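You operate a simulated robot arm through the tools that you are given. There is no shell and no other tool. Be economical: measure what you need, move in short steps, check, and stop when the job is done.

You are at the controls of a simulated robot arm. One attempt, no reset.

## Task
Put the green pot on the yellow square away on the middle shelf of the parts rack. Open the kitting table drawer, put the grey terminal block in the inside of the kitting table drawer, then shut the drawer. Put the valve block on the side table away on the top shelf of the parts rack. Take the silver bracket that says "3" from the side table and put it on the lower shelf of the blue cart. Take the blue switch box and leave it on the solar cell on the side table. Stack the carton that says "valves" from the top of the assembly bench on top of the carton that says "filters". Take the copper block marked "1" from the top of the assembly bench and put it on the blue tape spool. Turn the cells dial to 2. Push the wiring bench drawer shut. Put the white roller on the top of the assembly bench away on the kitting table. Take the small carton that says "bushes" from the top of the assembly bench and leave it on the side table. Put one of the silver spacers from the shelf of the assembly bench in the red bin on the top of the assembly bench. Fetch the brown tape roll and set it on the top of the grey table. Do these in any order. Set down upright: green pot, grey terminal block, copper block.

The check looks at the end state, three seconds after you hand in, the way a careful person would. Anything else that was tipped, shoved, dropped, spilled or broken makes it a failure.

## Robot
A 6-joint arm with a fingered hand on a trunk, on a base that drives. Base frame: it is fixed to the floor where the robot stands at the start and does not move with it; the origin is under the middle of the robot, x ahead of it, y to its left, z up. Lengths are in m, angles in degrees, forces in N, time in s.
Its first joint turns from -166.0 to 166.0 degrees. Places, roughly: blue switch box [-1.25, -0.25, 1.25]; blue tape spool (6x6x2 cm) [3.3, -0.6, 0.8]; brown carton, white carton [3.5, 0, 0.75]; brown tape roll (10x10x5 cm) [3.8, 0.6, 0.8]; cells dial [8, 5.2, 1.2]; copper block [3.5, -0.75, 0.75]; green pot (7x6x10 cm) [0.5, 0.1, 0.8]; grey terminal block (5x2x4 cm) [0.6, 0.1, 0.8]; inside of the kitting table drawer [0.6, 0.4, 0.7]; kitting table [0.7, 0.4, 0.8]; kitting table drawer [0.5, 0.4, 0.7]; lower shelf of the blue cart [0.7, -3.5, 0.3]; middle shelf of the parts rack [-1.2, 0, 0.8]; red bin (11x10x6 cm) [3.3, 0.1, 0.8]; side table [0.7, -0.6, 0.7]; silver bracket [0.75, -0.75, 0.75]; silver spacer (3x3x3 cm) [3.9, 0.4, 0.2]; silver spacer (4x4x3 cm) [3.9, 0.3, 0.2]; small carton [3.75, 0.5, 0.75]; solar cell (13x13x1 cm) [0.5, -0.8, 0.7]; top of the grey table [6, 1.4, 1.1]; top shelf of the parts rack [-1.2, 0, 1.2]; valve block [0.75, -0.5, 0.75]; white roller (4x4x12 cm) [3.7, -1.7, 0.9]; wiring bench drawer [3.9, -2.4, 0.7]. Payload 5 kg.
The tool frame sits at the grasp point between the pads (the TCP): z along the fingers, y along the line on which they close. The tips reach 0.036 m beyond it. Largest opening 0.12 m; the body of the gripper starts 0.042 m behind the TCP. The gripper is a hand of 4 fingers: y runs from the thumb to the fingers, the wrist lies at [-0.019, -0.123, -0.211] in the tool frame, and closing takes about 1.5 s.
Orientation is told as [roll, pitch, yaw] about the base's x, y, z axes, in that order, counted from this pose: with the fingers straight down and the wrist toward the robot, the tool's x, y and z point along [0, 1, 0], [1, 0, 0] and [0, 0, -1] of the base frame.

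## Interface
- The arm moves only by the tool play_rows. Its argument "series" is a list of rows, each an object (a shift or turn left out is 0, a gripper value left out holds the last) with "dr": the turn, a rotation vector about the tool's x, y, z in units of 120 degrees (1.0 is 120 degrees), a list of three; "linear": the shift along the tool's x, y, z in units of 100 mm (1.0 is 100 mm), a list of three; "fingers": the finger opening in mm, from 0 to 120. In form: [{"dr": [ax, ay, az], "linear": [x, y, z], "fingers": fingers}, ...]. A call has 1 to 10 rows; each row is the pose to reach, as a shift and turn from the pose commanded when the call began, along the tool's axes at that moment. A call with a number of a shift or a turn outside -1 to 1 is refused whole. A row lasts 0.2 s, in which the tool goes at most 0.05 m and 8.6 degrees; a call with a longer step from one row to the next is refused whole, and so is a gripper value outside its range. A pose out of reach is approached as far as the arm can. The call stops where the force on the tool passes 40 N (or 10 N more than at its start, if that is more) or the arm is blocked; 0.2 s more then pass. The fingers move at their own pace (about 0.045 m/s each) and stop on an object; they squeeze with about 23 N. The grip force told is the motor's: it shows also when the fingers shut on nothing. Time passes only in rows, and 0.2 s behind the last, so rows that repeat a pose let the fingers close. It gives the time, the measured TCP pose, the force on the tool (base axes), the opening and the grip force at its end, in the units of the frame above (readings bear some noise), with the torque about the TCP (base axes, N m) and any sound that the robot's microphone picked up, and new pictures: "pictures" is both (left out), scene, wrist or none.
- Cameras (640 x 400 px; columns grow to the right, rows downward): "scene" is now at [0.0744, -0.0216, 1.5708]; the picture's right is [-0.46, -0.89, -0.00], its down [-0.83, 0.43, -0.36] and it looks along [0.32, -0.17, -0.93] (base axes); focal length 214 px, centre (320, 200). "wrist" rides on the gripper at [0.073, -0.101, -0.142] in the tool frame; the picture's right is [-0.79, 0.29, -0.54], its down [-0.56, -0.70, 0.44] and it looks along [-0.25, 0.65, 0.71] (tool axes); focal length 280 px, centre (320, 200). There is no depth. A picture from a camera that has moved, and an enlarged one, comes with that camera's place and axes in the base frame and with its lens. The place of the scene camera against the robot may be out by one fixed shift of up to 0.018 m in any direction.
- raise_lower(by): slides the trunk up (or, below 0, down) by that many m; the arm and the scene camera ride with it, the base frame stays. It gives what a move gives, with no picture.
- roll_base(legs): drives the robot by 1 to 6 legs, each [ahead, turn to the left] in m and degrees, along the robot's own axes; the way and the turn of a leg run together, so that a leg with both is an arc; at most 1.5 m and 180 degrees a leg. The arm and the cameras ride along, it lands a little off, and it stops where it bumps. It gives what a move gives, and a new picture of the scene camera.
- preshape(shape): the hand has 4 fingers and takes this shape, open, in about a second: jaw (thumb against the fingers, like two jaws); tri (thumb and two fingers); tip (a fingertip pinch); poke (one finger out to press); point (the index stretched); flat (the hand flat); cup (the hand cupped); fist (a fist). The gripper value then closes the fingers along that shape, each until it touches; the sizes above hold for jaw. It gives what a move gives, with no picture.
- turn_head(pan, tilt): turns the head with the scene camera to pan (to the left, within 86 degrees either way) and tilt (down, from -29 to 69), counted from straight ahead of the robot. It gives what a move gives, and a new picture of the scene camera.
- inspect(camera, box): a new picture of the part [left, top, right, bottom] of that camera's present view, enlarged. It takes no simulated time.
- sign_off(): hands the job in; it is judged then, once.

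Go step by step. Nothing tells you exact positions but the pictures and the camera data: compare them with the known pose of the tool, close in by small moves and look again before you grip or let go. The budget is 588 turns and 360 pictures, counting those below and the enlarged ones. Unless the task says otherwise, let go and move clear before handing in, and close with one line.

The tools are called after "Request:" as name(argument=value, ...) on one line, values as JSON. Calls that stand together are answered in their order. play_rows: Moves the arm, as the interface text tells. Its arguments: {"type":"object","properties":{"series":{"type":"array","items":{"type":"object","properties":{"dr":{"type":"array","items":{"type":"number"}},"linear":{"type":"array","items":{"type":"number"}},"fingers":{"type":"number"}}}},"pictures":{"type":"string","enum":["both","scene","wrist","none"]}},"required":["series"]} The other tools are called the same way: raise_lower (by) slides the trunk up or down; preshape (shape) gives the hand a shape; roll_base (legs) drives the base; turn_head (pan, tilt) turns the head that bears the scene camera; inspect (camera, box) takes an enlarged picture of a part of a camera's view; sign_off () hands the job in.

At the start:

```text
clock: 0.0
ee_pos: [0.6034, -0.384, 0.9996]
ee_rot: [0.1, 0.0, -0.1]
force: [-0.2, -0.1, -0.5]
ft_torque: [0.0, 0.05, 0.0]
opening: 0.1196
grip_force: 0.0
shape: jaw
trunk travel left (down, up): [-0.625, 0.215]
robot x, y, heading: [-0.0008, 0.0009, 0.1]
head pan, tilt: [-27.5, 68.8]
```

scene: 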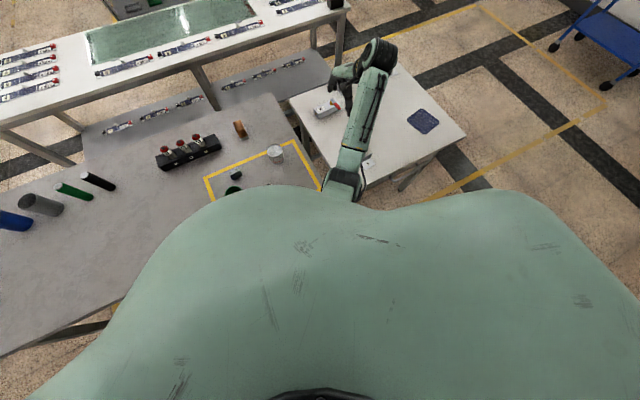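
wrist: 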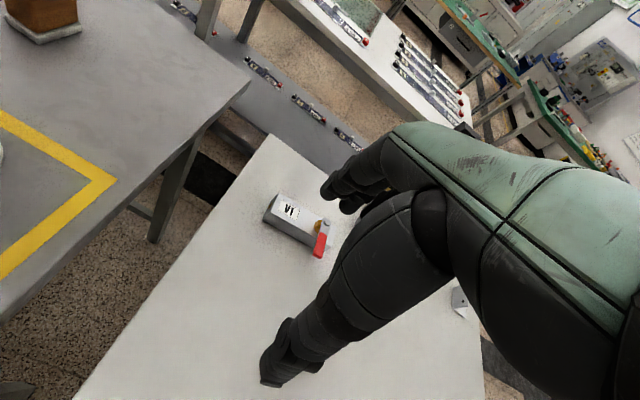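

I see the kitting table on the left and the side table ahead right with the hand over it. I'll look around before moving.

Request:
turn_head(pan=0, tilt=35)

Request:
turn_head(pan=-50, tilt=40)

Request:
turn_head(pan=60, tilt=40)

```text
clock: 1.0
ee_pos: [0.6037, -0.3839, 0.9993]
ee_rot: [-0.1, 0.0, -0.1]
force: [0.2, -0.4, -0.5]
ft_torque: [-0.02, 0.03, -0.03]
opening: 0.12
grip_force: 0.0
shape: jaw
trunk travel left (down, up): [-0.625, 0.215]
robot x, y, heading: [-0.0001, -0.0032, 0.1]
head pan, tilt: [0.0, 35.0]
camera scene: at [0.1128, 0.0042, 1.6144], right [0.0, -1.0, 0.0], down [-0.57, 0.0, -0.82], along [0.82, 0.0, -0.57], focal length 214 px, centre (320, 200)
```

scene: 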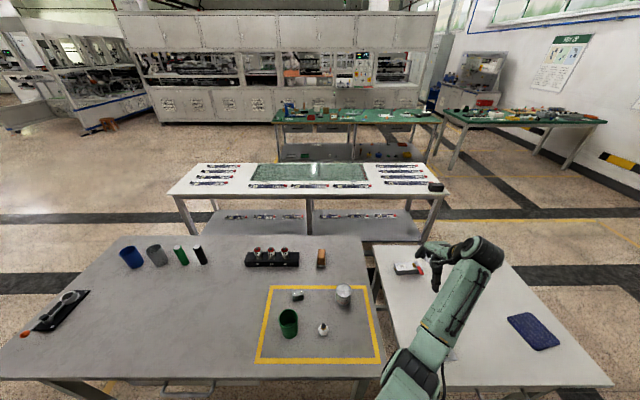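

```text
clock: 2.2
ee_pos: [0.6024, -0.384, 0.9991]
ee_rot: [0.0, -0.1, 0.0]
force: [-1.0, -0.2, 0.2]
ft_torque: [0.0, 0.01, -0.01]
opening: 0.1197
grip_force: 0.1
shape: jaw
trunk travel left (down, up): [-0.625, 0.215]
robot x, y, heading: [-0.0002, 0.0007, 0.1]
head pan, tilt: [-50.0, 40.0]
camera scene: at [0.0795, -0.0608, 1.6069], right [-0.77, -0.64, 0.0], down [-0.41, 0.49, -0.77], along [0.49, -0.59, -0.64], focal length 214 px, centre (320, 200)
```

scene: 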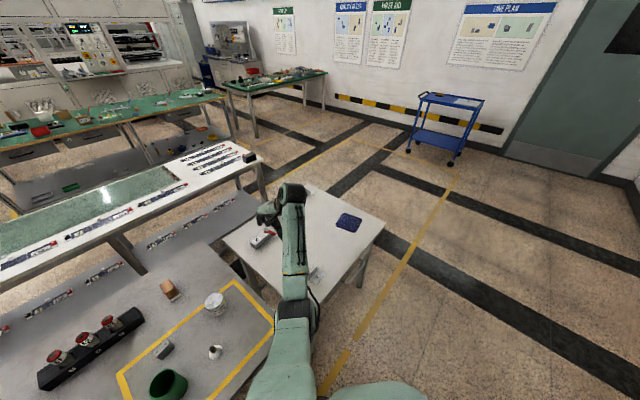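

```text
clock: 4.0
ee_pos: [0.6025, -0.384, 0.9985]
ee_rot: [0.0, 0.0, -0.1]
force: [0.0, 0.1, -0.5]
ft_torque: [-0.04, 0.0, 0.01]
opening: 0.1196
grip_force: 0.0
shape: jaw
trunk travel left (down, up): [-0.625, 0.215]
robot x, y, heading: [0.0004, -0.001, 0.0]
head pan, tilt: [60.0, 40.0]
camera scene: at [0.0674, 0.0778, 1.6069], right [0.87, -0.5, 0.0], down [-0.32, -0.56, -0.77], along [0.38, 0.66, -0.64], focal length 214 px, centre (320, 200)
```

scene: 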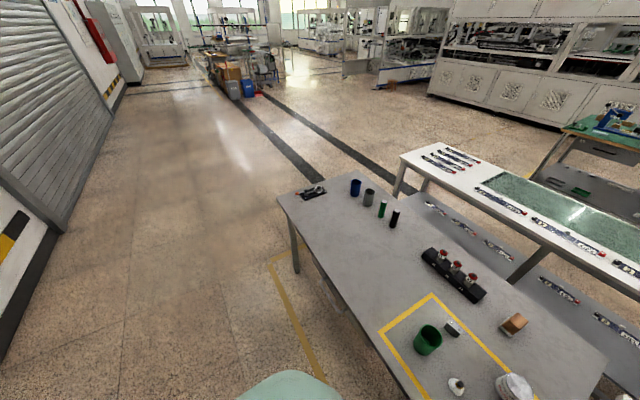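

The pot and block are inside the yellow square. Let me zoom on them and on the drawer front.

Request:
turn_head(pan=15, tilt=60)

Request:
inspect(camera="scene", box=[220, 60, 460, 210])

```text
clock: 5.2
ee_pos: [0.6031, -0.3841, 0.9986]
ee_rot: [0.0, 0.0, 0.0]
force: [-1.1, -0.2, -0.2]
ft_torque: [0.02, -0.01, 0.01]
opening: 0.1196
grip_force: 0.1
shape: jaw
trunk travel left (down, up): [-0.625, 0.215]
robot x, y, heading: [-0.0017, -0.0023, 0.0]
head pan, tilt: [15.0, 60.0]
camera scene: at [0.0892, 0.0216, 1.5802], right [0.26, -0.97, 0.0], down [-0.84, -0.22, -0.5], along [0.48, 0.13, -0.87], focal length 214 px, centre (320, 200)
```

scene: 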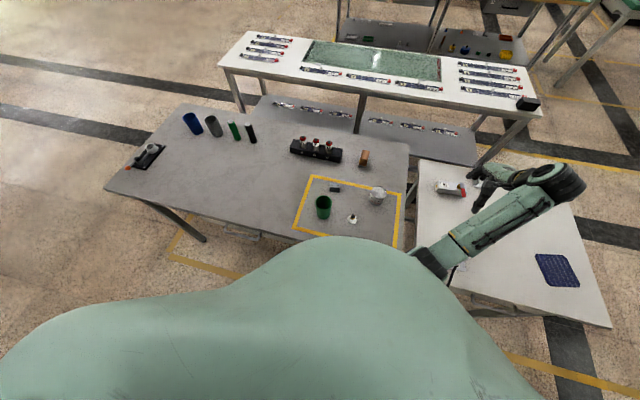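

```text
2.67 times, centred on (340, 135) of scene
camera zoom: at [0.0892, 0.0216, 1.5802], right [0.26, -0.97, 0.0], down [-0.84, -0.22, -0.5], along [0.48, 0.13, -0.87], focal length 572 px, centre (267, 373)
```

zoom: 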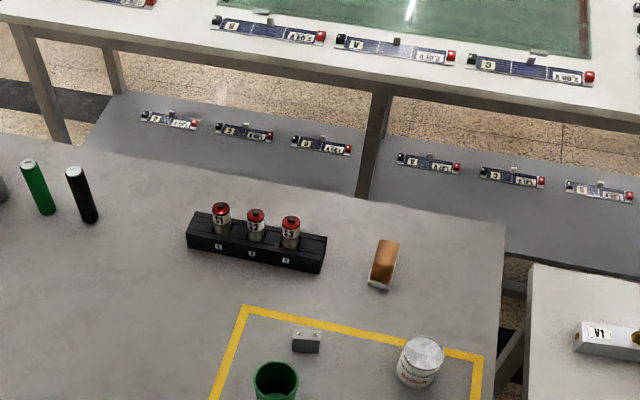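

Pot is at about (0.495, 0.117) with its top near 0.85. I'll turn the base left to swing the hand over the kitting table.

Request:
roll_base(legs=[[0, 40]])

```text
clock: 7.4
ee_pos: [0.7094, 0.0893, 0.9999]
ee_rot: [0.0, 0.1, 39.7]
force: [-0.5, 0.6, 0.1]
ft_torque: [0.02, 0.0, 0.01]
opening: 0.1197
grip_force: 0.1
shape: jaw
trunk travel left (down, up): [-0.625, 0.215]
robot x, y, heading: [0.0008, 0.0002, 39.7]
head pan, tilt: [15.0, 60.0]
camera scene: at [0.0566, 0.0779, 1.5802], right [0.82, -0.58, 0.0], down [-0.5, -0.71, -0.5], along [0.29, 0.41, -0.87], focal length 214 px, centre (320, 200)
```

scene: 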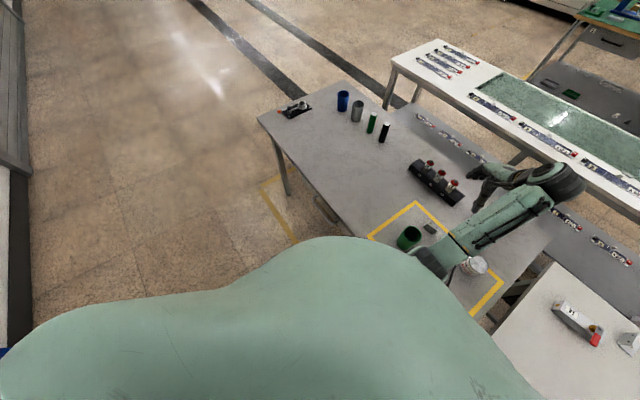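

Request:
play_rows(series=[{"linear": [0.27, -0.25, 0]}, {"linear": [0.54, -0.5, 0]}, {"linear": [0.8, -0.74, 0]}], pictures="none")

Request:
play_rows(series=[{"linear": [0.27, -0.25, 0]}, {"linear": [0.54, -0.5, 0]}, {"linear": [0.79, -0.74, 0]}, {"linear": [0.79, -0.74, 0]}])

```text
clock: 8.2
ee_pos: [0.6002, 0.1026, 1.0004]
ee_rot: [0.0, -0.1, 39.6]
force: [-0.3, -0.6, -0.1]
ft_torque: [0.02, -0.04, 0.02]
opening: 0.1196
grip_force: 0.2
shape: jaw
trunk travel left (down, up): [-0.625, 0.215]
robot x, y, heading: [-0.0005, -0.0025, 39.6]
head pan, tilt: [15.0, 60.0]
```

```text
clock: 9.2
ee_pos: [0.495, 0.1159, 1.0005]
ee_rot: [-0.1, 0.0, 39.6]
force: [0.1, -0.2, -1.2]
ft_torque: [0.0, 0.0, -0.01]
opening: 0.1198
grip_force: 0.0
shape: jaw
trunk travel left (down, up): [-0.625, 0.215]
robot x, y, heading: [0.0016, 0.0014, 39.5]
head pan, tilt: [15.0, 60.0]
camera scene: at [0.0573, 0.0779, 1.5801], right [0.82, -0.58, 0.0], down [-0.5, -0.71, -0.5], along [0.29, 0.41, -0.87], focal length 214 px, centre (320, 200)
camera wrist: at [0.3686, 0.1083, 1.1439], right [0.73, -0.42, 0.54], down [-0.18, -0.88, -0.44], along [0.66, 0.22, -0.71], focal length 280 px, centre (320, 200)
```

scene: 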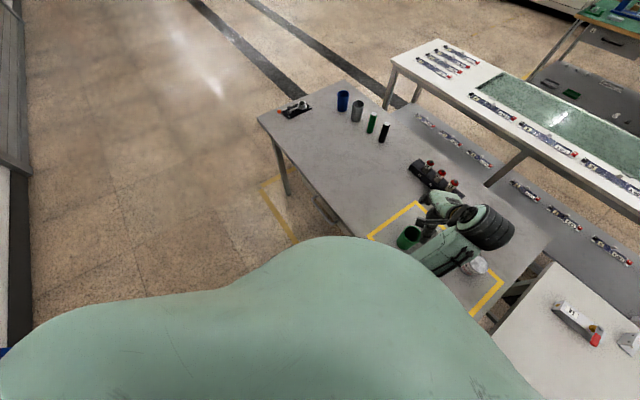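
wrist: 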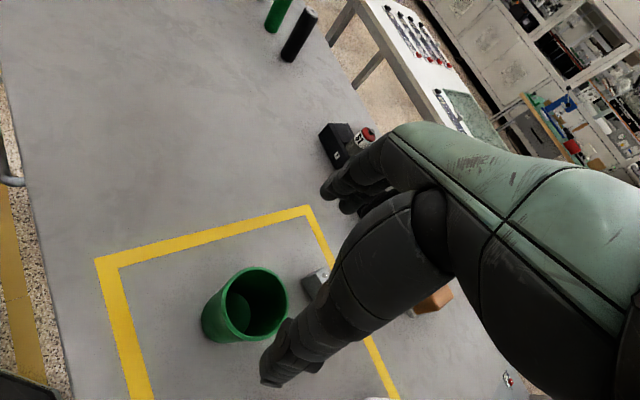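

Request:
inspect(camera="wrist", box=[160, 220, 352, 340])

Request:
inspect(camera="scene", box=[340, 180, 500, 280])

```text
3.33 times, centred on (256, 280) of wrist
camera zoom: at [0.3686, 0.1083, 1.1439], right [0.73, -0.42, 0.54], down [-0.18, -0.88, -0.44], along [0.66, 0.22, -0.71], focal length 935 px, centre (533, -67)
```

zoom: 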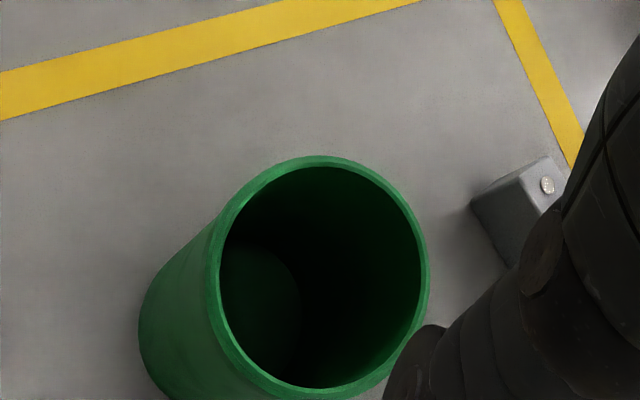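

```text
4.00 times, centred on (420, 230) of scene
camera zoom: at [0.0573, 0.0779, 1.5801], right [0.82, -0.58, 0.0], down [-0.5, -0.71, -0.5], along [0.29, 0.41, -0.87], focal length 858 px, centre (-80, 80)
```

zoom: 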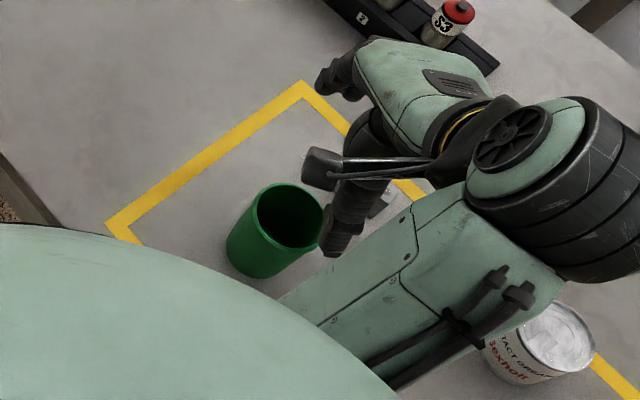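

The pot is centred at about (0.485, 0.107), rim near 0.87. I'll centre the hand and go down around it.

Request:
play_rows(series=[{"linear": [0, -0.13, 0.3]}, {"linear": [0, -0.13, 0.65]}, {"linear": [0, -0.13, 0.9]}, {"linear": [0, -0.13, 0.9]}])

```text
clock: 10.2
ee_pos: [0.4843, 0.1097, 0.9094]
ee_rot: [0.0, 0.0, 39.6]
force: [-0.2, 0.0, -0.2]
ft_torque: [0.01, -0.01, 0.01]
opening: 0.1196
grip_force: 0.1
shape: jaw
trunk travel left (down, up): [-0.625, 0.215]
robot x, y, heading: [0.0006, -0.0006, 39.5]
head pan, tilt: [15.0, 60.0]
camera scene: at [0.0567, 0.0779, 1.5802], right [0.82, -0.58, 0.0], down [-0.5, -0.71, -0.5], along [0.29, 0.41, -0.87], focal length 214 px, centre (320, 200)
camera wrist: at [0.3597, 0.1012, 1.0534], right [0.73, -0.42, 0.54], down [-0.18, -0.88, -0.44], along [0.66, 0.22, -0.71], focal length 280 px, centre (320, 200)
```

scene: 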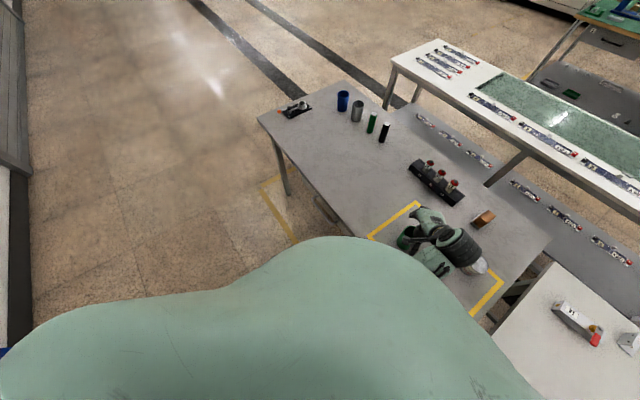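
wrist: 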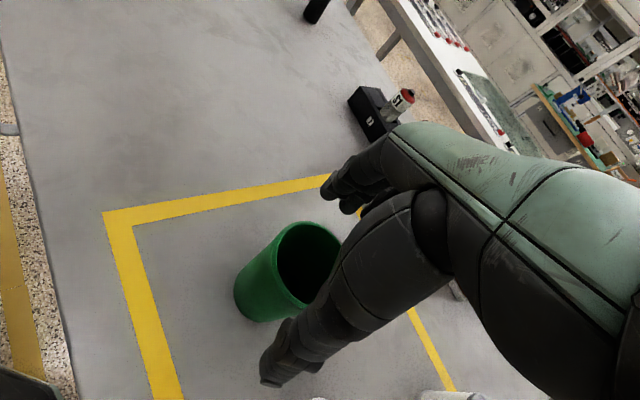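

Request:
play_rows(series=[{"linear": [0, 0.02, 0.25]}, {"linear": [0, 0.02, 0.5]}, {"linear": [0, 0.02, 0.7]}, {"linear": [0, 0.02, 0.7]}])

```text
clock: 11.2
ee_pos: [0.4861, 0.11, 0.8395]
ee_rot: [0.1, 0.1, 39.5]
force: [0.3, -0.7, 0.9]
ft_torque: [-0.04, 0.01, 0.01]
opening: 0.1201
grip_force: 0.0
shape: jaw
trunk travel left (down, up): [-0.625, 0.215]
robot x, y, heading: [-0.0014, 0.0023, 39.7]
head pan, tilt: [15.0, 60.0]
camera scene: at [0.0564, 0.0779, 1.5802], right [0.82, -0.58, 0.0], down [-0.5, -0.71, -0.5], along [0.29, 0.41, -0.87], focal length 214 px, centre (320, 200)
camera wrist: at [0.3602, 0.1027, 0.9833], right [0.73, -0.42, 0.54], down [-0.18, -0.88, -0.44], along [0.66, 0.22, -0.71], focal length 280 px, centre (320, 200)
```

scene: 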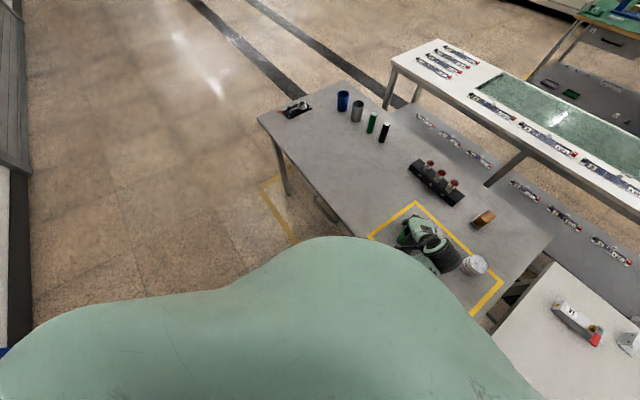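
wrist: 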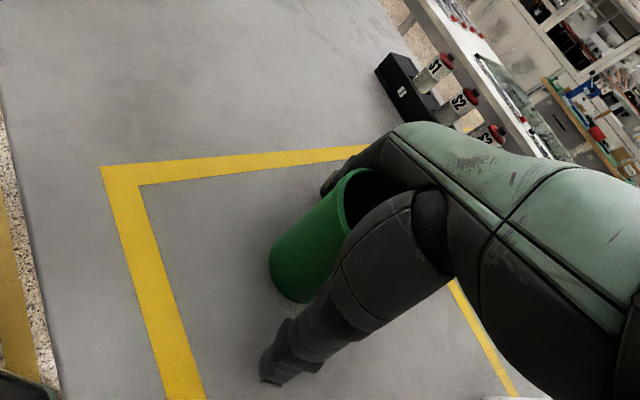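

Request:
play_rows(series=[{"fingers": 50}, {"fingers": 50}, {"fingers": 50}, {"fingers": 50}, {"fingers": 50}, {"fingers": 50}, {"fingers": 50}, {"fingers": 50}, {"fingers": 50}])

```text
clock: 13.2
ee_pos: [0.4857, 0.1111, 0.8393]
ee_rot: [0.0, -0.1, 39.6]
force: [0.7, 0.0, -0.1]
ft_torque: [0.02, 0.02, 0.01]
opening: 0.0469
grip_force: 23.0
shape: jaw
trunk travel left (down, up): [-0.625, 0.215]
robot x, y, heading: [0.0019, 0.0043, 39.7]
head pan, tilt: [15.0, 60.0]
camera scene: at [0.0565, 0.0779, 1.5802], right [0.82, -0.58, 0.0], down [-0.5, -0.71, -0.5], along [0.29, 0.41, -0.87], focal length 214 px, centre (320, 200)
camera wrist: at [0.3603, 0.1027, 0.9835], right [0.73, -0.42, 0.54], down [-0.18, -0.88, -0.44], along [0.66, 0.22, -0.71], focal length 280 px, centre (320, 200)
```

scene: 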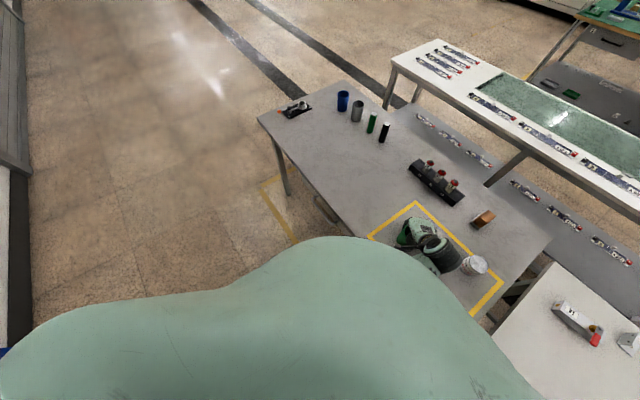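
wrist: 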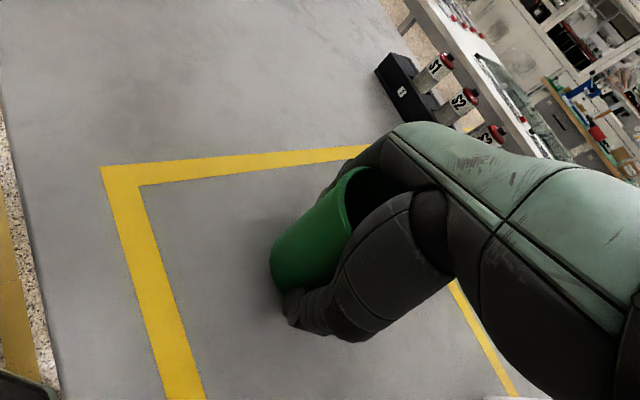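

The pot is gripped. Lift with the trunk and check.

Request:
raise_lower(by=0.15)

Request:
roll_base(legs=[[0, 140]])

```text
clock: 15.0
ee_pos: [0.4848, 0.1104, 0.9893]
ee_rot: [0.0, -0.1, 39.5]
force: [-0.6, 0.1, 0.1]
ft_torque: [0.01, 0.0, -0.01]
opening: 0.0466
grip_force: 22.3
shape: jaw
trunk travel left (down, up): [-0.775, 0.065]
robot x, y, heading: [-0.0011, 0.0, 39.5]
head pan, tilt: [15.0, 60.0]
```

```text
clock: 21.1
ee_pos: [-0.4359, 0.2404, 0.9901]
ee_rot: [-0.2, 0.0, 178.0]
force: [-0.5, 0.6, -0.1]
ft_torque: [-0.03, -0.01, 0.0]
opening: 0.0468
grip_force: 23.0
shape: jaw
trunk travel left (down, up): [-0.775, 0.065]
robot x, y, heading: [0.0024, 0.0004, 178.1]
head pan, tilt: [15.0, 60.0]
camera scene: at [-0.1003, -0.0093, 1.7302], right [-0.22, 0.97, 0.0], down [0.84, 0.19, -0.5], along [-0.49, -0.11, -0.87], focal length 214 px, centre (320, 200)
```

scene: 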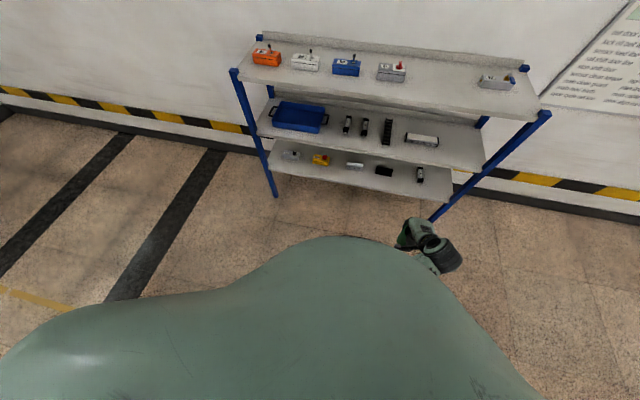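

Request:
turn_head(pan=0, tilt=30)

Request:
inspect(camera="scene", box=[160, 100, 480, 300])

```text
clock: 22.0
ee_pos: [-0.4368, 0.2406, 0.9896]
ee_rot: [0.1, 0.0, 177.9]
force: [0.0, -0.1, -0.5]
ft_torque: [-0.03, 0.04, -0.01]
opening: 0.0467
grip_force: 22.9
shape: jaw
trunk travel left (down, up): [-0.775, 0.065]
robot x, y, heading: [0.0013, 0.0036, 178.1]
head pan, tilt: [0.0, 30.0]
camera scene: at [-0.1257, 0.0089, 1.7722], right [0.04, 1.0, 0.0], down [0.5, -0.02, -0.87], along [-0.87, 0.03, -0.5], focal length 214 px, centre (320, 200)
```

scene: 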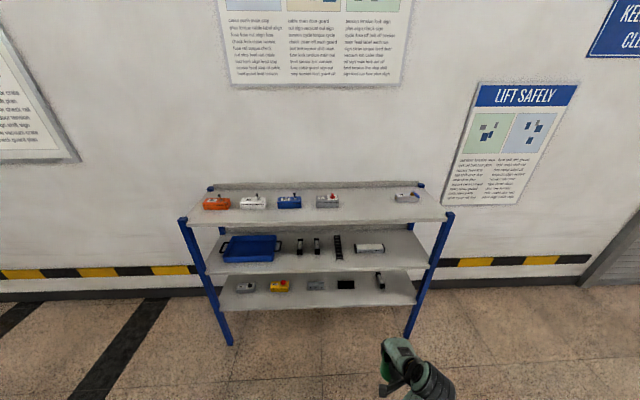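

```text
2.00 times, centred on (320, 200) of scene
camera zoom: at [-0.1257, 0.0089, 1.7722], right [0.04, 1.0, 0.0], down [0.5, -0.02, -0.87], along [-0.87, 0.03, -0.5], focal length 429 px, centre (320, 200)
```

zoom: 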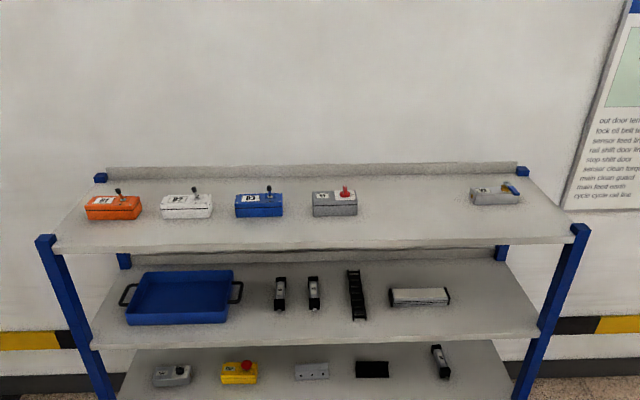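

The rack is ahead; the middle shelf's right front area is free. I'll put the pot near (-1.05, 0.53), approaching with the hand under the top shelf's front edge.

Request:
roll_base(legs=[[0, -28], [0.48, 0], [0, 30]])

Request:
turn_head(pan=-25, tilt=50)

```text
clock: 27.7
ee_pos: [-0.8597, 0.4552, 0.9903]
ee_rot: [0.0, 0.0, -179.5]
force: [0.1, -0.1, 0.0]
ft_torque: [0.03, -0.02, -0.01]
opening: 0.0465
grip_force: 22.9
shape: jaw
trunk travel left (down, up): [-0.775, 0.065]
robot x, y, heading: [-0.4139, 0.2346, -179.6]
head pan, tilt: [0.0, 30.0]
camera scene: at [-0.539, 0.2381, 1.7723], right [-0.01, 1.0, 0.0], down [0.5, 0.0, -0.87], along [-0.87, -0.01, -0.5], focal length 214 px, centre (320, 200)
```

scene: 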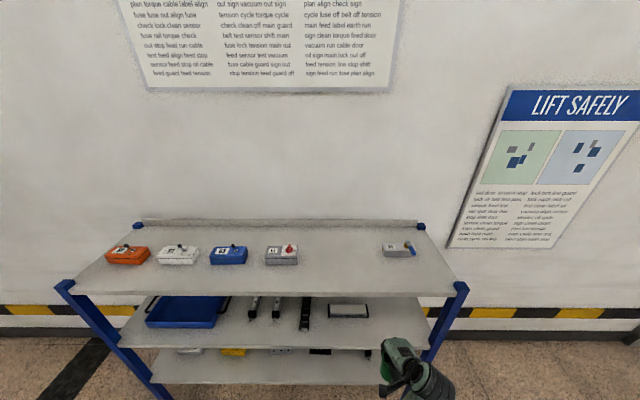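

```text
clock: 28.6
ee_pos: [-0.8604, 0.4557, 0.9884]
ee_rot: [0.0, -0.1, -179.6]
force: [0.2, 1.3, -0.7]
ft_torque: [0.02, 0.04, 0.03]
opening: 0.0464
grip_force: 22.8
shape: jaw
trunk travel left (down, up): [-0.775, 0.065]
robot x, y, heading: [-0.4109, 0.2318, -179.6]
head pan, tilt: [-25.0, 50.0]
camera scene: at [-0.5188, 0.2707, 1.7428], right [0.42, 0.91, 0.0], down [0.7, -0.32, -0.64], along [-0.59, 0.27, -0.77], focal length 214 px, centre (320, 200)
```

scene: 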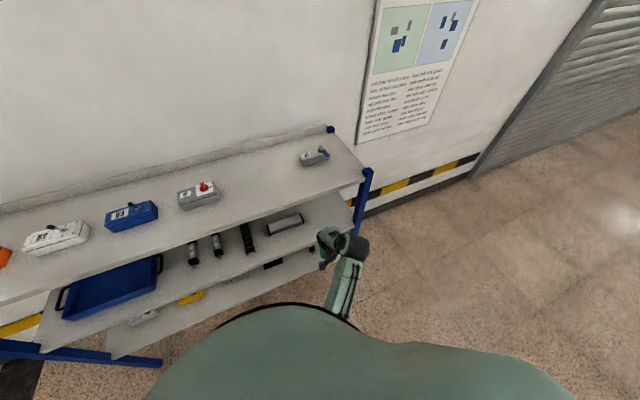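

Request:
play_rows(series=[{"linear": [-0.25, 0.3, 0.2]}, {"linear": [-0.5, 0.6, 0.4]}, {"linear": [-0.75, 0.9, 0.6]}, {"linear": [-0.75, 0.9, 0.6]}])

```text
clock: 29.6
ee_pos: [-0.9502, 0.5302, 0.9294]
ee_rot: [0.0, 0.0, -179.5]
force: [0.0, -0.6, -0.4]
ft_torque: [-0.01, 0.02, -0.01]
opening: 0.047
grip_force: 22.6
shape: jaw
trunk travel left (down, up): [-0.775, 0.065]
robot x, y, heading: [-0.4136, 0.2334, -179.6]
head pan, tilt: [-25.0, 50.0]
camera scene: at [-0.518, 0.2703, 1.7428], right [0.42, 0.91, 0.0], down [0.7, -0.32, -0.64], along [-0.58, 0.27, -0.77], focal length 214 px, centre (320, 200)
camera wrist: at [-0.8485, 0.4592, 1.0722], right [-0.29, 0.79, 0.54], down [0.7, 0.56, -0.44], along [-0.66, 0.25, -0.71], focal length 280 px, centre (320, 200)
```

scene: 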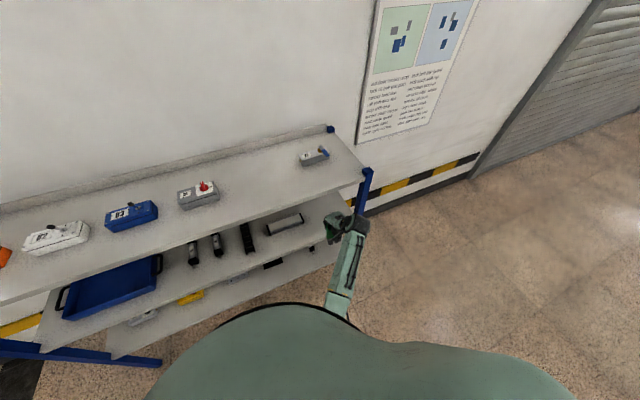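
wrist: 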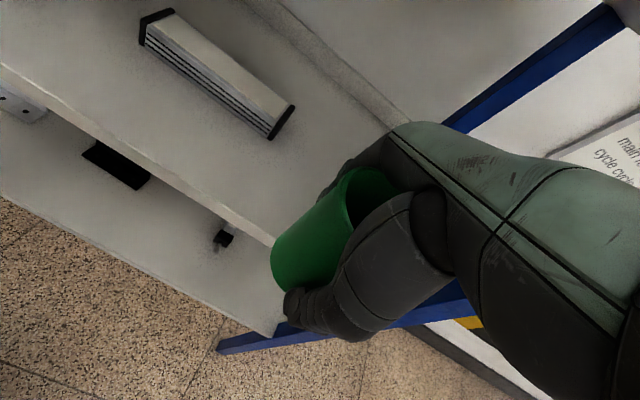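

Request:
play_rows(series=[{"linear": [0, 0, 0.38]}, {"linear": [0, 0.3, 0.38]}, {"linear": [0, 0.6, 0.38]}, {"linear": [0, 0.8, 0.38]}, {"linear": [0, 0.8, 0.38]}])

Request:
turn_head(pan=-35, tilt=40)

```text
clock: 30.8
ee_pos: [-1.0278, 0.5287, 0.8914]
ee_rot: [0.0, 0.0, -179.5]
force: [0.7, -0.4, -0.6]
ft_torque: [0.01, 0.0, 0.01]
opening: 0.0466
grip_force: 22.7
shape: jaw
trunk travel left (down, up): [-0.775, 0.065]
robot x, y, heading: [-0.413, 0.2378, -179.8]
head pan, tilt: [-25.0, 50.0]
camera scene: at [-0.5183, 0.2706, 1.7428], right [0.42, 0.91, 0.0], down [0.7, -0.32, -0.64], along [-0.58, 0.27, -0.77], focal length 214 px, centre (320, 200)
camera wrist: at [-0.9274, 0.4585, 1.0352], right [-0.29, 0.79, 0.54], down [0.7, 0.56, -0.44], along [-0.65, 0.25, -0.71], focal length 280 px, centre (320, 200)
```

scene: 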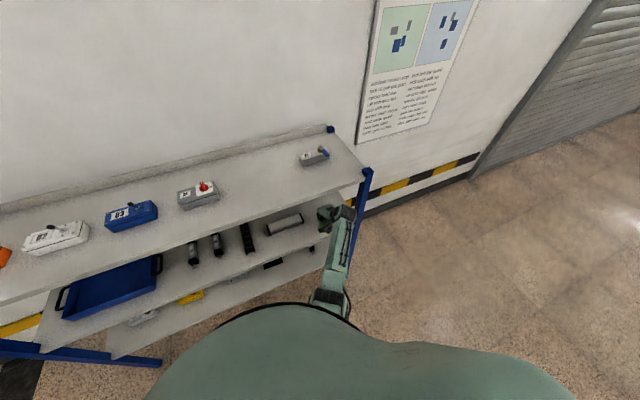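
wrist: 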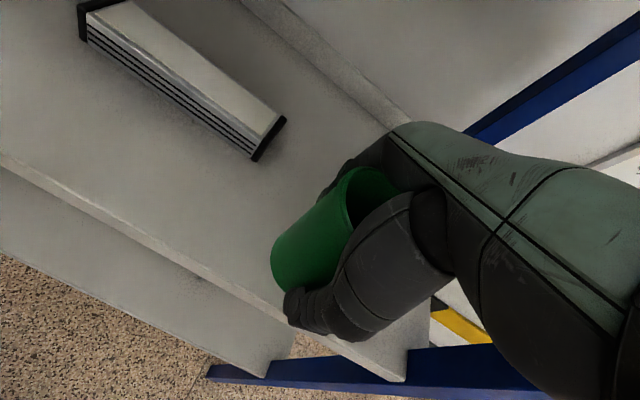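

```text
clock: 31.5
ee_pos: [-1.0287, 0.5295, 0.8917]
ee_rot: [-0.1, 0.1, -179.6]
force: [1.0, 0.4, 0.2]
ft_torque: [-0.01, 0.0, 0.0]
opening: 0.0464
grip_force: 22.8
shape: jaw
trunk travel left (down, up): [-0.775, 0.065]
robot x, y, heading: [-0.4117, 0.2336, -179.6]
head pan, tilt: [-35.0, 40.0]
camera scene: at [-0.5188, 0.287, 1.7568], right [0.57, 0.82, 0.0], down [0.53, -0.37, -0.77], along [-0.63, 0.43, -0.64], focal length 214 px, centre (320, 200)
```

scene: 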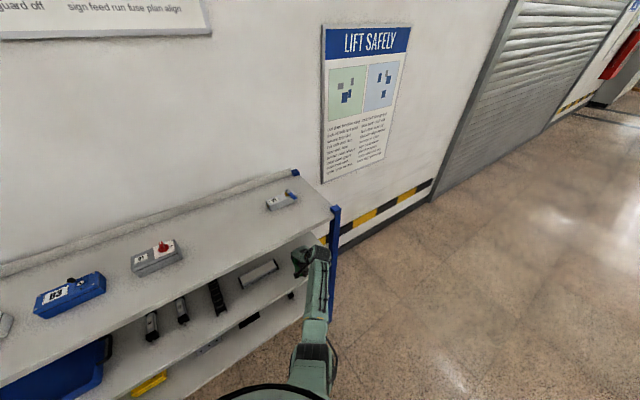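

Request:
play_rows(series=[{"linear": [0, 0.3, 0]}, {"linear": [0, 0.65, 0]}, {"linear": [0, 0.65, 0.2]}, {"linear": [0, 0.65, 0.2]}])

```text
clock: 32.5
ee_pos: [-1.0941, 0.5288, 0.8723]
ee_rot: [-0.1, 0.0, -179.6]
force: [0.9, 0.6, -0.8]
ft_torque: [0.0, 0.04, 0.01]
opening: 0.0464
grip_force: 23.6
shape: jaw
trunk travel left (down, up): [-0.775, 0.065]
robot x, y, heading: [-0.4118, 0.2339, -179.5]
head pan, tilt: [-35.0, 40.0]
camera scene: at [-0.519, 0.287, 1.7569], right [0.57, 0.82, 0.0], down [0.53, -0.37, -0.77], along [-0.63, 0.43, -0.64], focal length 214 px, centre (320, 200)
camera wrist: at [-0.9937, 0.4584, 1.0156], right [-0.29, 0.79, 0.54], down [0.7, 0.57, -0.44], along [-0.65, 0.25, -0.71], focal length 280 px, centre (320, 200)
```

scene: 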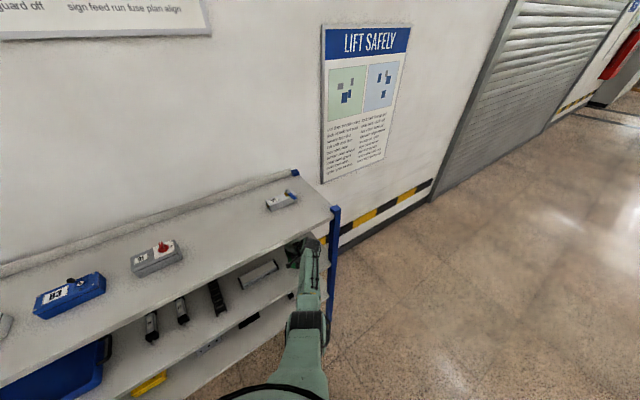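
wrist: 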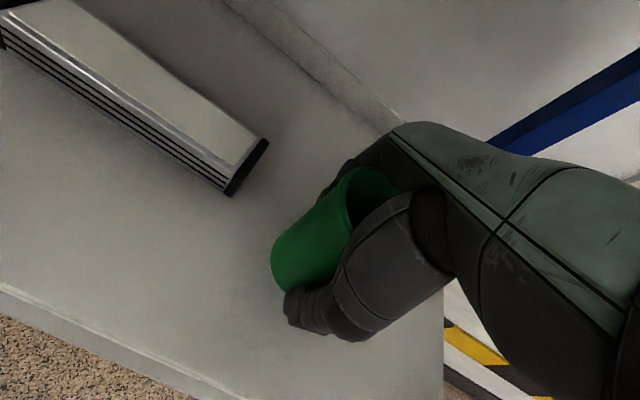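

Request:
play_rows(series=[{"linear": [0, 0, 0.08]}, {"linear": [0, 0, 0.16]}, {"linear": [0, 0, 0.2]}, {"linear": [0, 0, 0.24]}, {"linear": [0, 0, 0.24]}])

Request:
inspect(camera="wrist", box=[200, 150, 440, 300])

```text
clock: 33.7
ee_pos: [-1.095, 0.5296, 0.8477]
ee_rot: [0.0, 0.0, -179.6]
force: [-0.5, -0.2, -0.3]
ft_torque: [-0.04, -0.01, 0.0]
opening: 0.0464
grip_force: 23.2
shape: jaw
trunk travel left (down, up): [-0.775, 0.065]
robot x, y, heading: [-0.4151, 0.2294, -179.8]
head pan, tilt: [-35.0, 40.0]
camera scene: at [-0.5188, 0.287, 1.7569], right [0.57, 0.82, 0.0], down [0.53, -0.37, -0.77], along [-0.63, 0.43, -0.64], focal length 214 px, centre (320, 200)
camera wrist: at [-0.9938, 0.4578, 0.9914], right [-0.29, 0.79, 0.54], down [0.7, 0.56, -0.44], along [-0.65, 0.25, -0.71], focal length 280 px, centre (320, 200)
```

scene: 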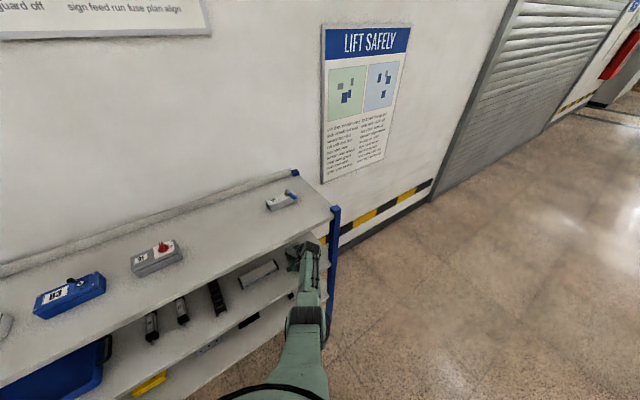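
wrist: 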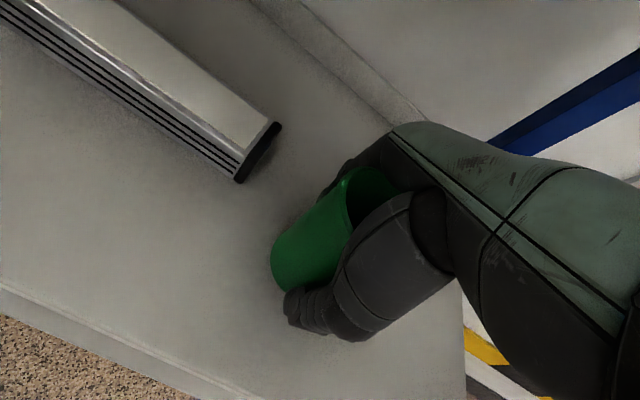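

```text
2.67 times, centred on (320, 225) of wrist
camera zoom: at [-0.9938, 0.4578, 0.9914], right [-0.29, 0.79, 0.54], down [0.7, 0.56, -0.44], along [-0.65, 0.25, -0.71], focal length 748 px, centre (320, 133)
```

zoom: 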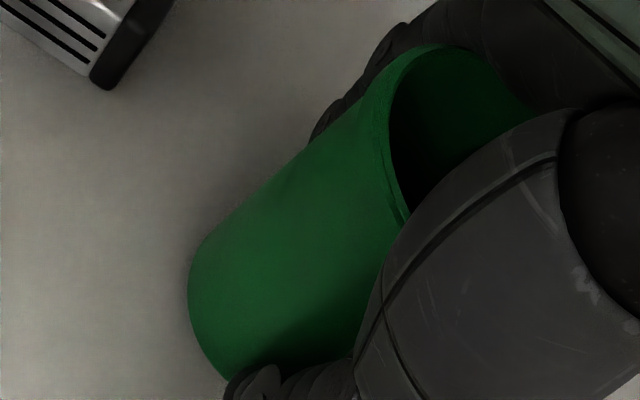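

Request:
play_rows(series=[{"linear": [0, 0, 0.04]}, {"linear": [0, 0, 0.08]}, {"linear": [0, 0, 0.12]}, {"linear": [0, 0, 0.16]}, {"linear": [0, 0, 0.2]}], pictures="wrist")

```text
clock: 35.1
ee_pos: [-1.0997, 0.5325, 0.8366]
ee_rot: [-0.3, -0.9, -179.7]
force: [7.7, -2.4, 26.8]
ft_torque: [-0.07, -0.82, -0.05]
opening: 0.0481
grip_force: 22.7
shape: jaw
trunk travel left (down, up): [-0.775, 0.065]
robot x, y, heading: [-0.4138, 0.2315, -179.7]
head pan, tilt: [-35.0, 40.0]
stopped in row 5: the force on the tool passed its limit (the readings are from after the stop); the commanded pose is now the measured one
camera wrist: at [-0.9969, 0.4599, 0.9795], right [-0.28, 0.79, 0.55], down [0.69, 0.57, -0.45], along [-0.67, 0.25, -0.7], focal length 280 px, centre (320, 200)
```

wrist: 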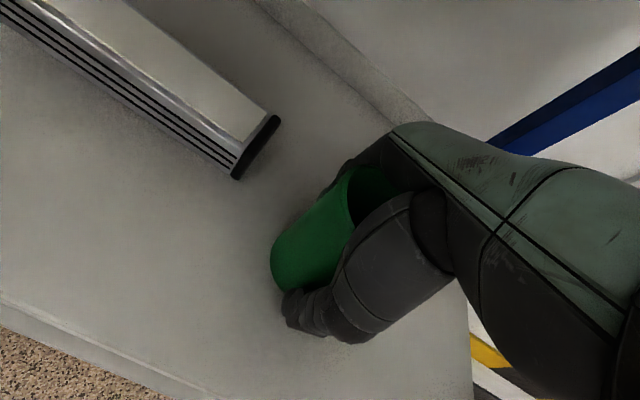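

Contact with the shelf. Ease up slightly and release.

Request:
play_rows(series=[{"linear": [0, 0, -0.02]}, {"linear": [0, 0, -0.02], "fingers": 120}, {"linear": [0, 0, -0.02], "fingers": 120}, {"linear": [0, 0, -0.02], "fingers": 120}, {"linear": [0, 0, -0.02], "fingers": 120}, {"linear": [0, 0, -0.02], "fingers": 120}, {"linear": [0, 0, -0.02], "fingers": 120}, {"linear": [0, 0, -0.02], "fingers": 120}, {"linear": [0, 0, -0.02], "fingers": 120}], pictures="wrist")

```text
clock: 37.1
ee_pos: [-1.0968, 0.5309, 0.8353]
ee_rot: [-0.3, -0.6, -179.7]
force: [4.9, 1.0, 12.8]
ft_torque: [0.18, 0.68, -0.02]
opening: 0.1162
grip_force: 0.1
shape: jaw
trunk travel left (down, up): [-0.775, 0.065]
robot x, y, heading: [-0.4113, 0.2337, -179.6]
head pan, tilt: [-35.0, 40.0]
camera wrist: at [-0.9945, 0.4589, 0.9785], right [-0.29, 0.79, 0.55], down [0.69, 0.57, -0.45], along [-0.66, 0.25, -0.71], focal length 280 px, centre (320, 200)
```

wrist: 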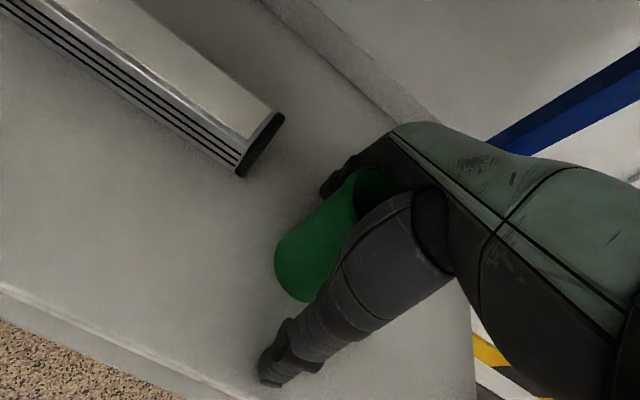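

Request:
play_rows(series=[{"linear": [0, 0, -0.1]}, {"linear": [0, 0, -0.25]}, {"linear": [0, 0, -0.45]}, {"linear": [0, 0, -0.7]}, {"linear": [0, 0, -0.7]}], pictures="both")

```text
clock: 38.3
ee_pos: [-1.0951, 0.5305, 0.8971]
ee_rot: [0.1, 0.2, -179.7]
force: [0.3, 0.2, 0.0]
ft_torque: [-0.03, -0.03, -0.01]
opening: 0.1199
grip_force: 0.1
shape: jaw
trunk travel left (down, up): [-0.775, 0.065]
robot x, y, heading: [-0.4128, 0.2326, -179.5]
head pan, tilt: [-35.0, 40.0]
camera scene: at [-0.5197, 0.289, 1.756], right [0.57, 0.82, 0.0], down [0.53, -0.37, -0.77], along [-0.63, 0.43, -0.64], focal length 214 px, centre (320, 200)
camera wrist: at [-0.9942, 0.4594, 1.0415], right [-0.29, 0.79, 0.54], down [0.7, 0.56, -0.44], along [-0.65, 0.25, -0.72], focal length 280 px, centre (320, 200)
```

scene: 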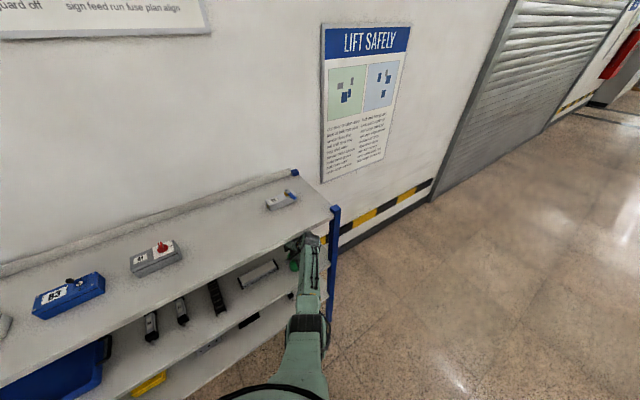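
wrist: 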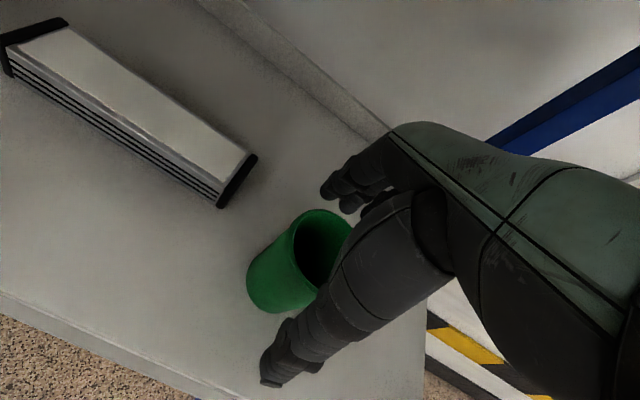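

Pot stands well. I'll slide the hand sideways off it (to the left, above the relay), then back out.

Request:
play_rows(series=[{"linear": [0.1, 0, -0.15]}, {"linear": [0.4, 0, -0.15]}, {"linear": [0.7, 0, -0.15]}, {"linear": [1.0, 0, -0.15]}, {"linear": [1.0, 0, -0.15]}], pictures="wrist")

Request:
play_rows(series=[{"linear": [0, -0.33, 0]}, {"linear": [0, -0.66, 0]}, {"linear": [0, -1, 0]}, {"linear": [0, -1, 0]}], pictures="both")

```text
clock: 39.5
ee_pos: [-1.0821, 0.4537, 0.9164]
ee_rot: [1.0, -0.1, 179.3]
force: [-1.5, -2.2, 2.8]
ft_torque: [0.19, -0.13, -0.03]
opening: 0.1198
grip_force: 0.3
shape: jaw
trunk travel left (down, up): [-0.775, 0.065]
robot x, y, heading: [-0.4109, 0.2367, 179.9]
head pan, tilt: [-35.0, 40.0]
camera wrist: at [-0.982, 0.3819, 1.0612], right [-0.28, 0.8, 0.53], down [0.7, 0.55, -0.46], along [-0.65, 0.25, -0.71], focal length 280 px, centre (320, 200)
```

wrist: 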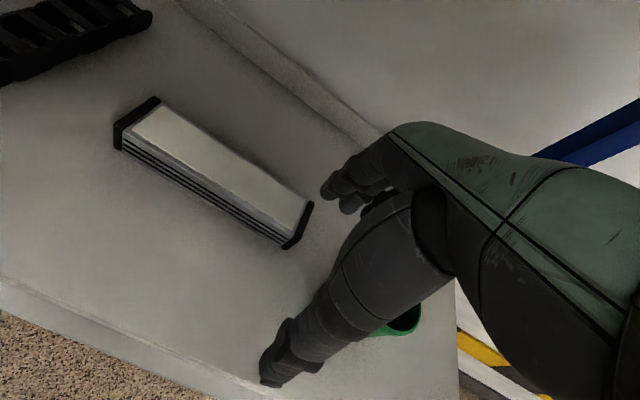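

```text
clock: 40.5
ee_pos: [-0.9967, 0.4565, 0.9159]
ee_rot: [1.2, -0.6, -179.9]
force: [0.3, 1.4, 0.6]
ft_torque: [-0.06, -0.04, -0.01]
opening: 0.12
grip_force: 0.1
shape: jaw
trunk travel left (down, up): [-0.775, 0.065]
robot x, y, heading: [-0.4114, 0.2382, -179.6]
head pan, tilt: [-35.0, 40.0]
camera scene: at [-0.5212, 0.3242, 1.7568], right [0.57, 0.82, -0.02], down [0.53, -0.38, -0.76], along [-0.63, 0.42, -0.65], focal length 214 px, centre (320, 200)
camera wrist: at [-0.8951, 0.3867, 1.0609], right [-0.29, 0.8, 0.53], down [0.7, 0.55, -0.46], along [-0.66, 0.24, -0.71], focal length 280 px, centre (320, 200)
```

scene: 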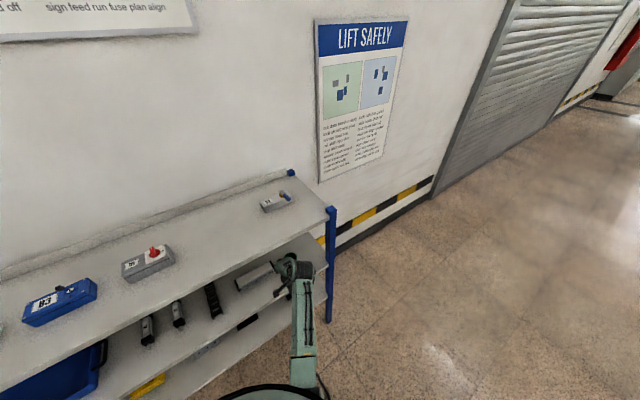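
wrist: 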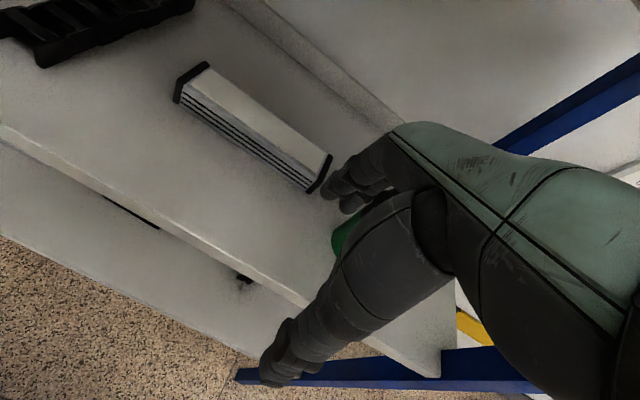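

Request:
roll_base(legs=[[-0.25, 0]])

Request:
inspect(camera="wrist", box=[0, 0, 640, 400])

```text
clock: 42.3
ee_pos: [-0.7471, 0.4343, 0.92]
ee_rot: [-0.2, -0.5, -179.8]
force: [-0.2, 0.2, -0.3]
ft_torque: [-0.03, 0.0, 0.01]
opening: 0.12
grip_force: 0.1
shape: jaw
trunk travel left (down, up): [-0.775, 0.065]
robot x, y, heading: [-0.1658, 0.2332, -179.4]
head pan, tilt: [-35.0, 40.0]
camera scene: at [-0.2707, 0.2894, 1.7568], right [0.57, 0.82, 0.0], down [0.53, -0.36, -0.77], along [-0.63, 0.43, -0.64], focal length 214 px, centre (320, 200)
```

scene: 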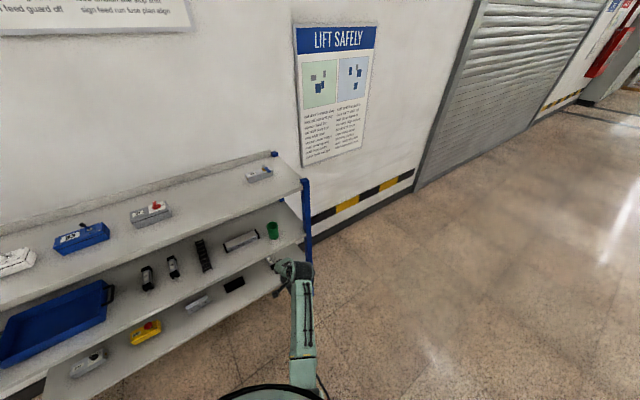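

```text
1.00 times, centred on (320, 200) of wrist
camera zoom: at [-0.6446, 0.3629, 1.0625], right [-0.29, 0.79, 0.55], down [0.69, 0.56, -0.45], along [-0.66, 0.25, -0.71], focal length 280 px, centre (320, 200)
```

zoom: 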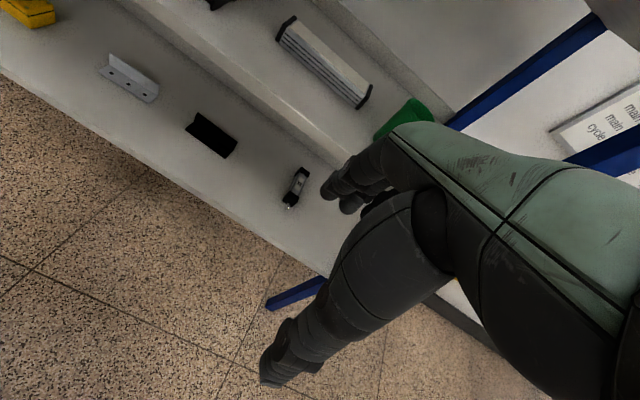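

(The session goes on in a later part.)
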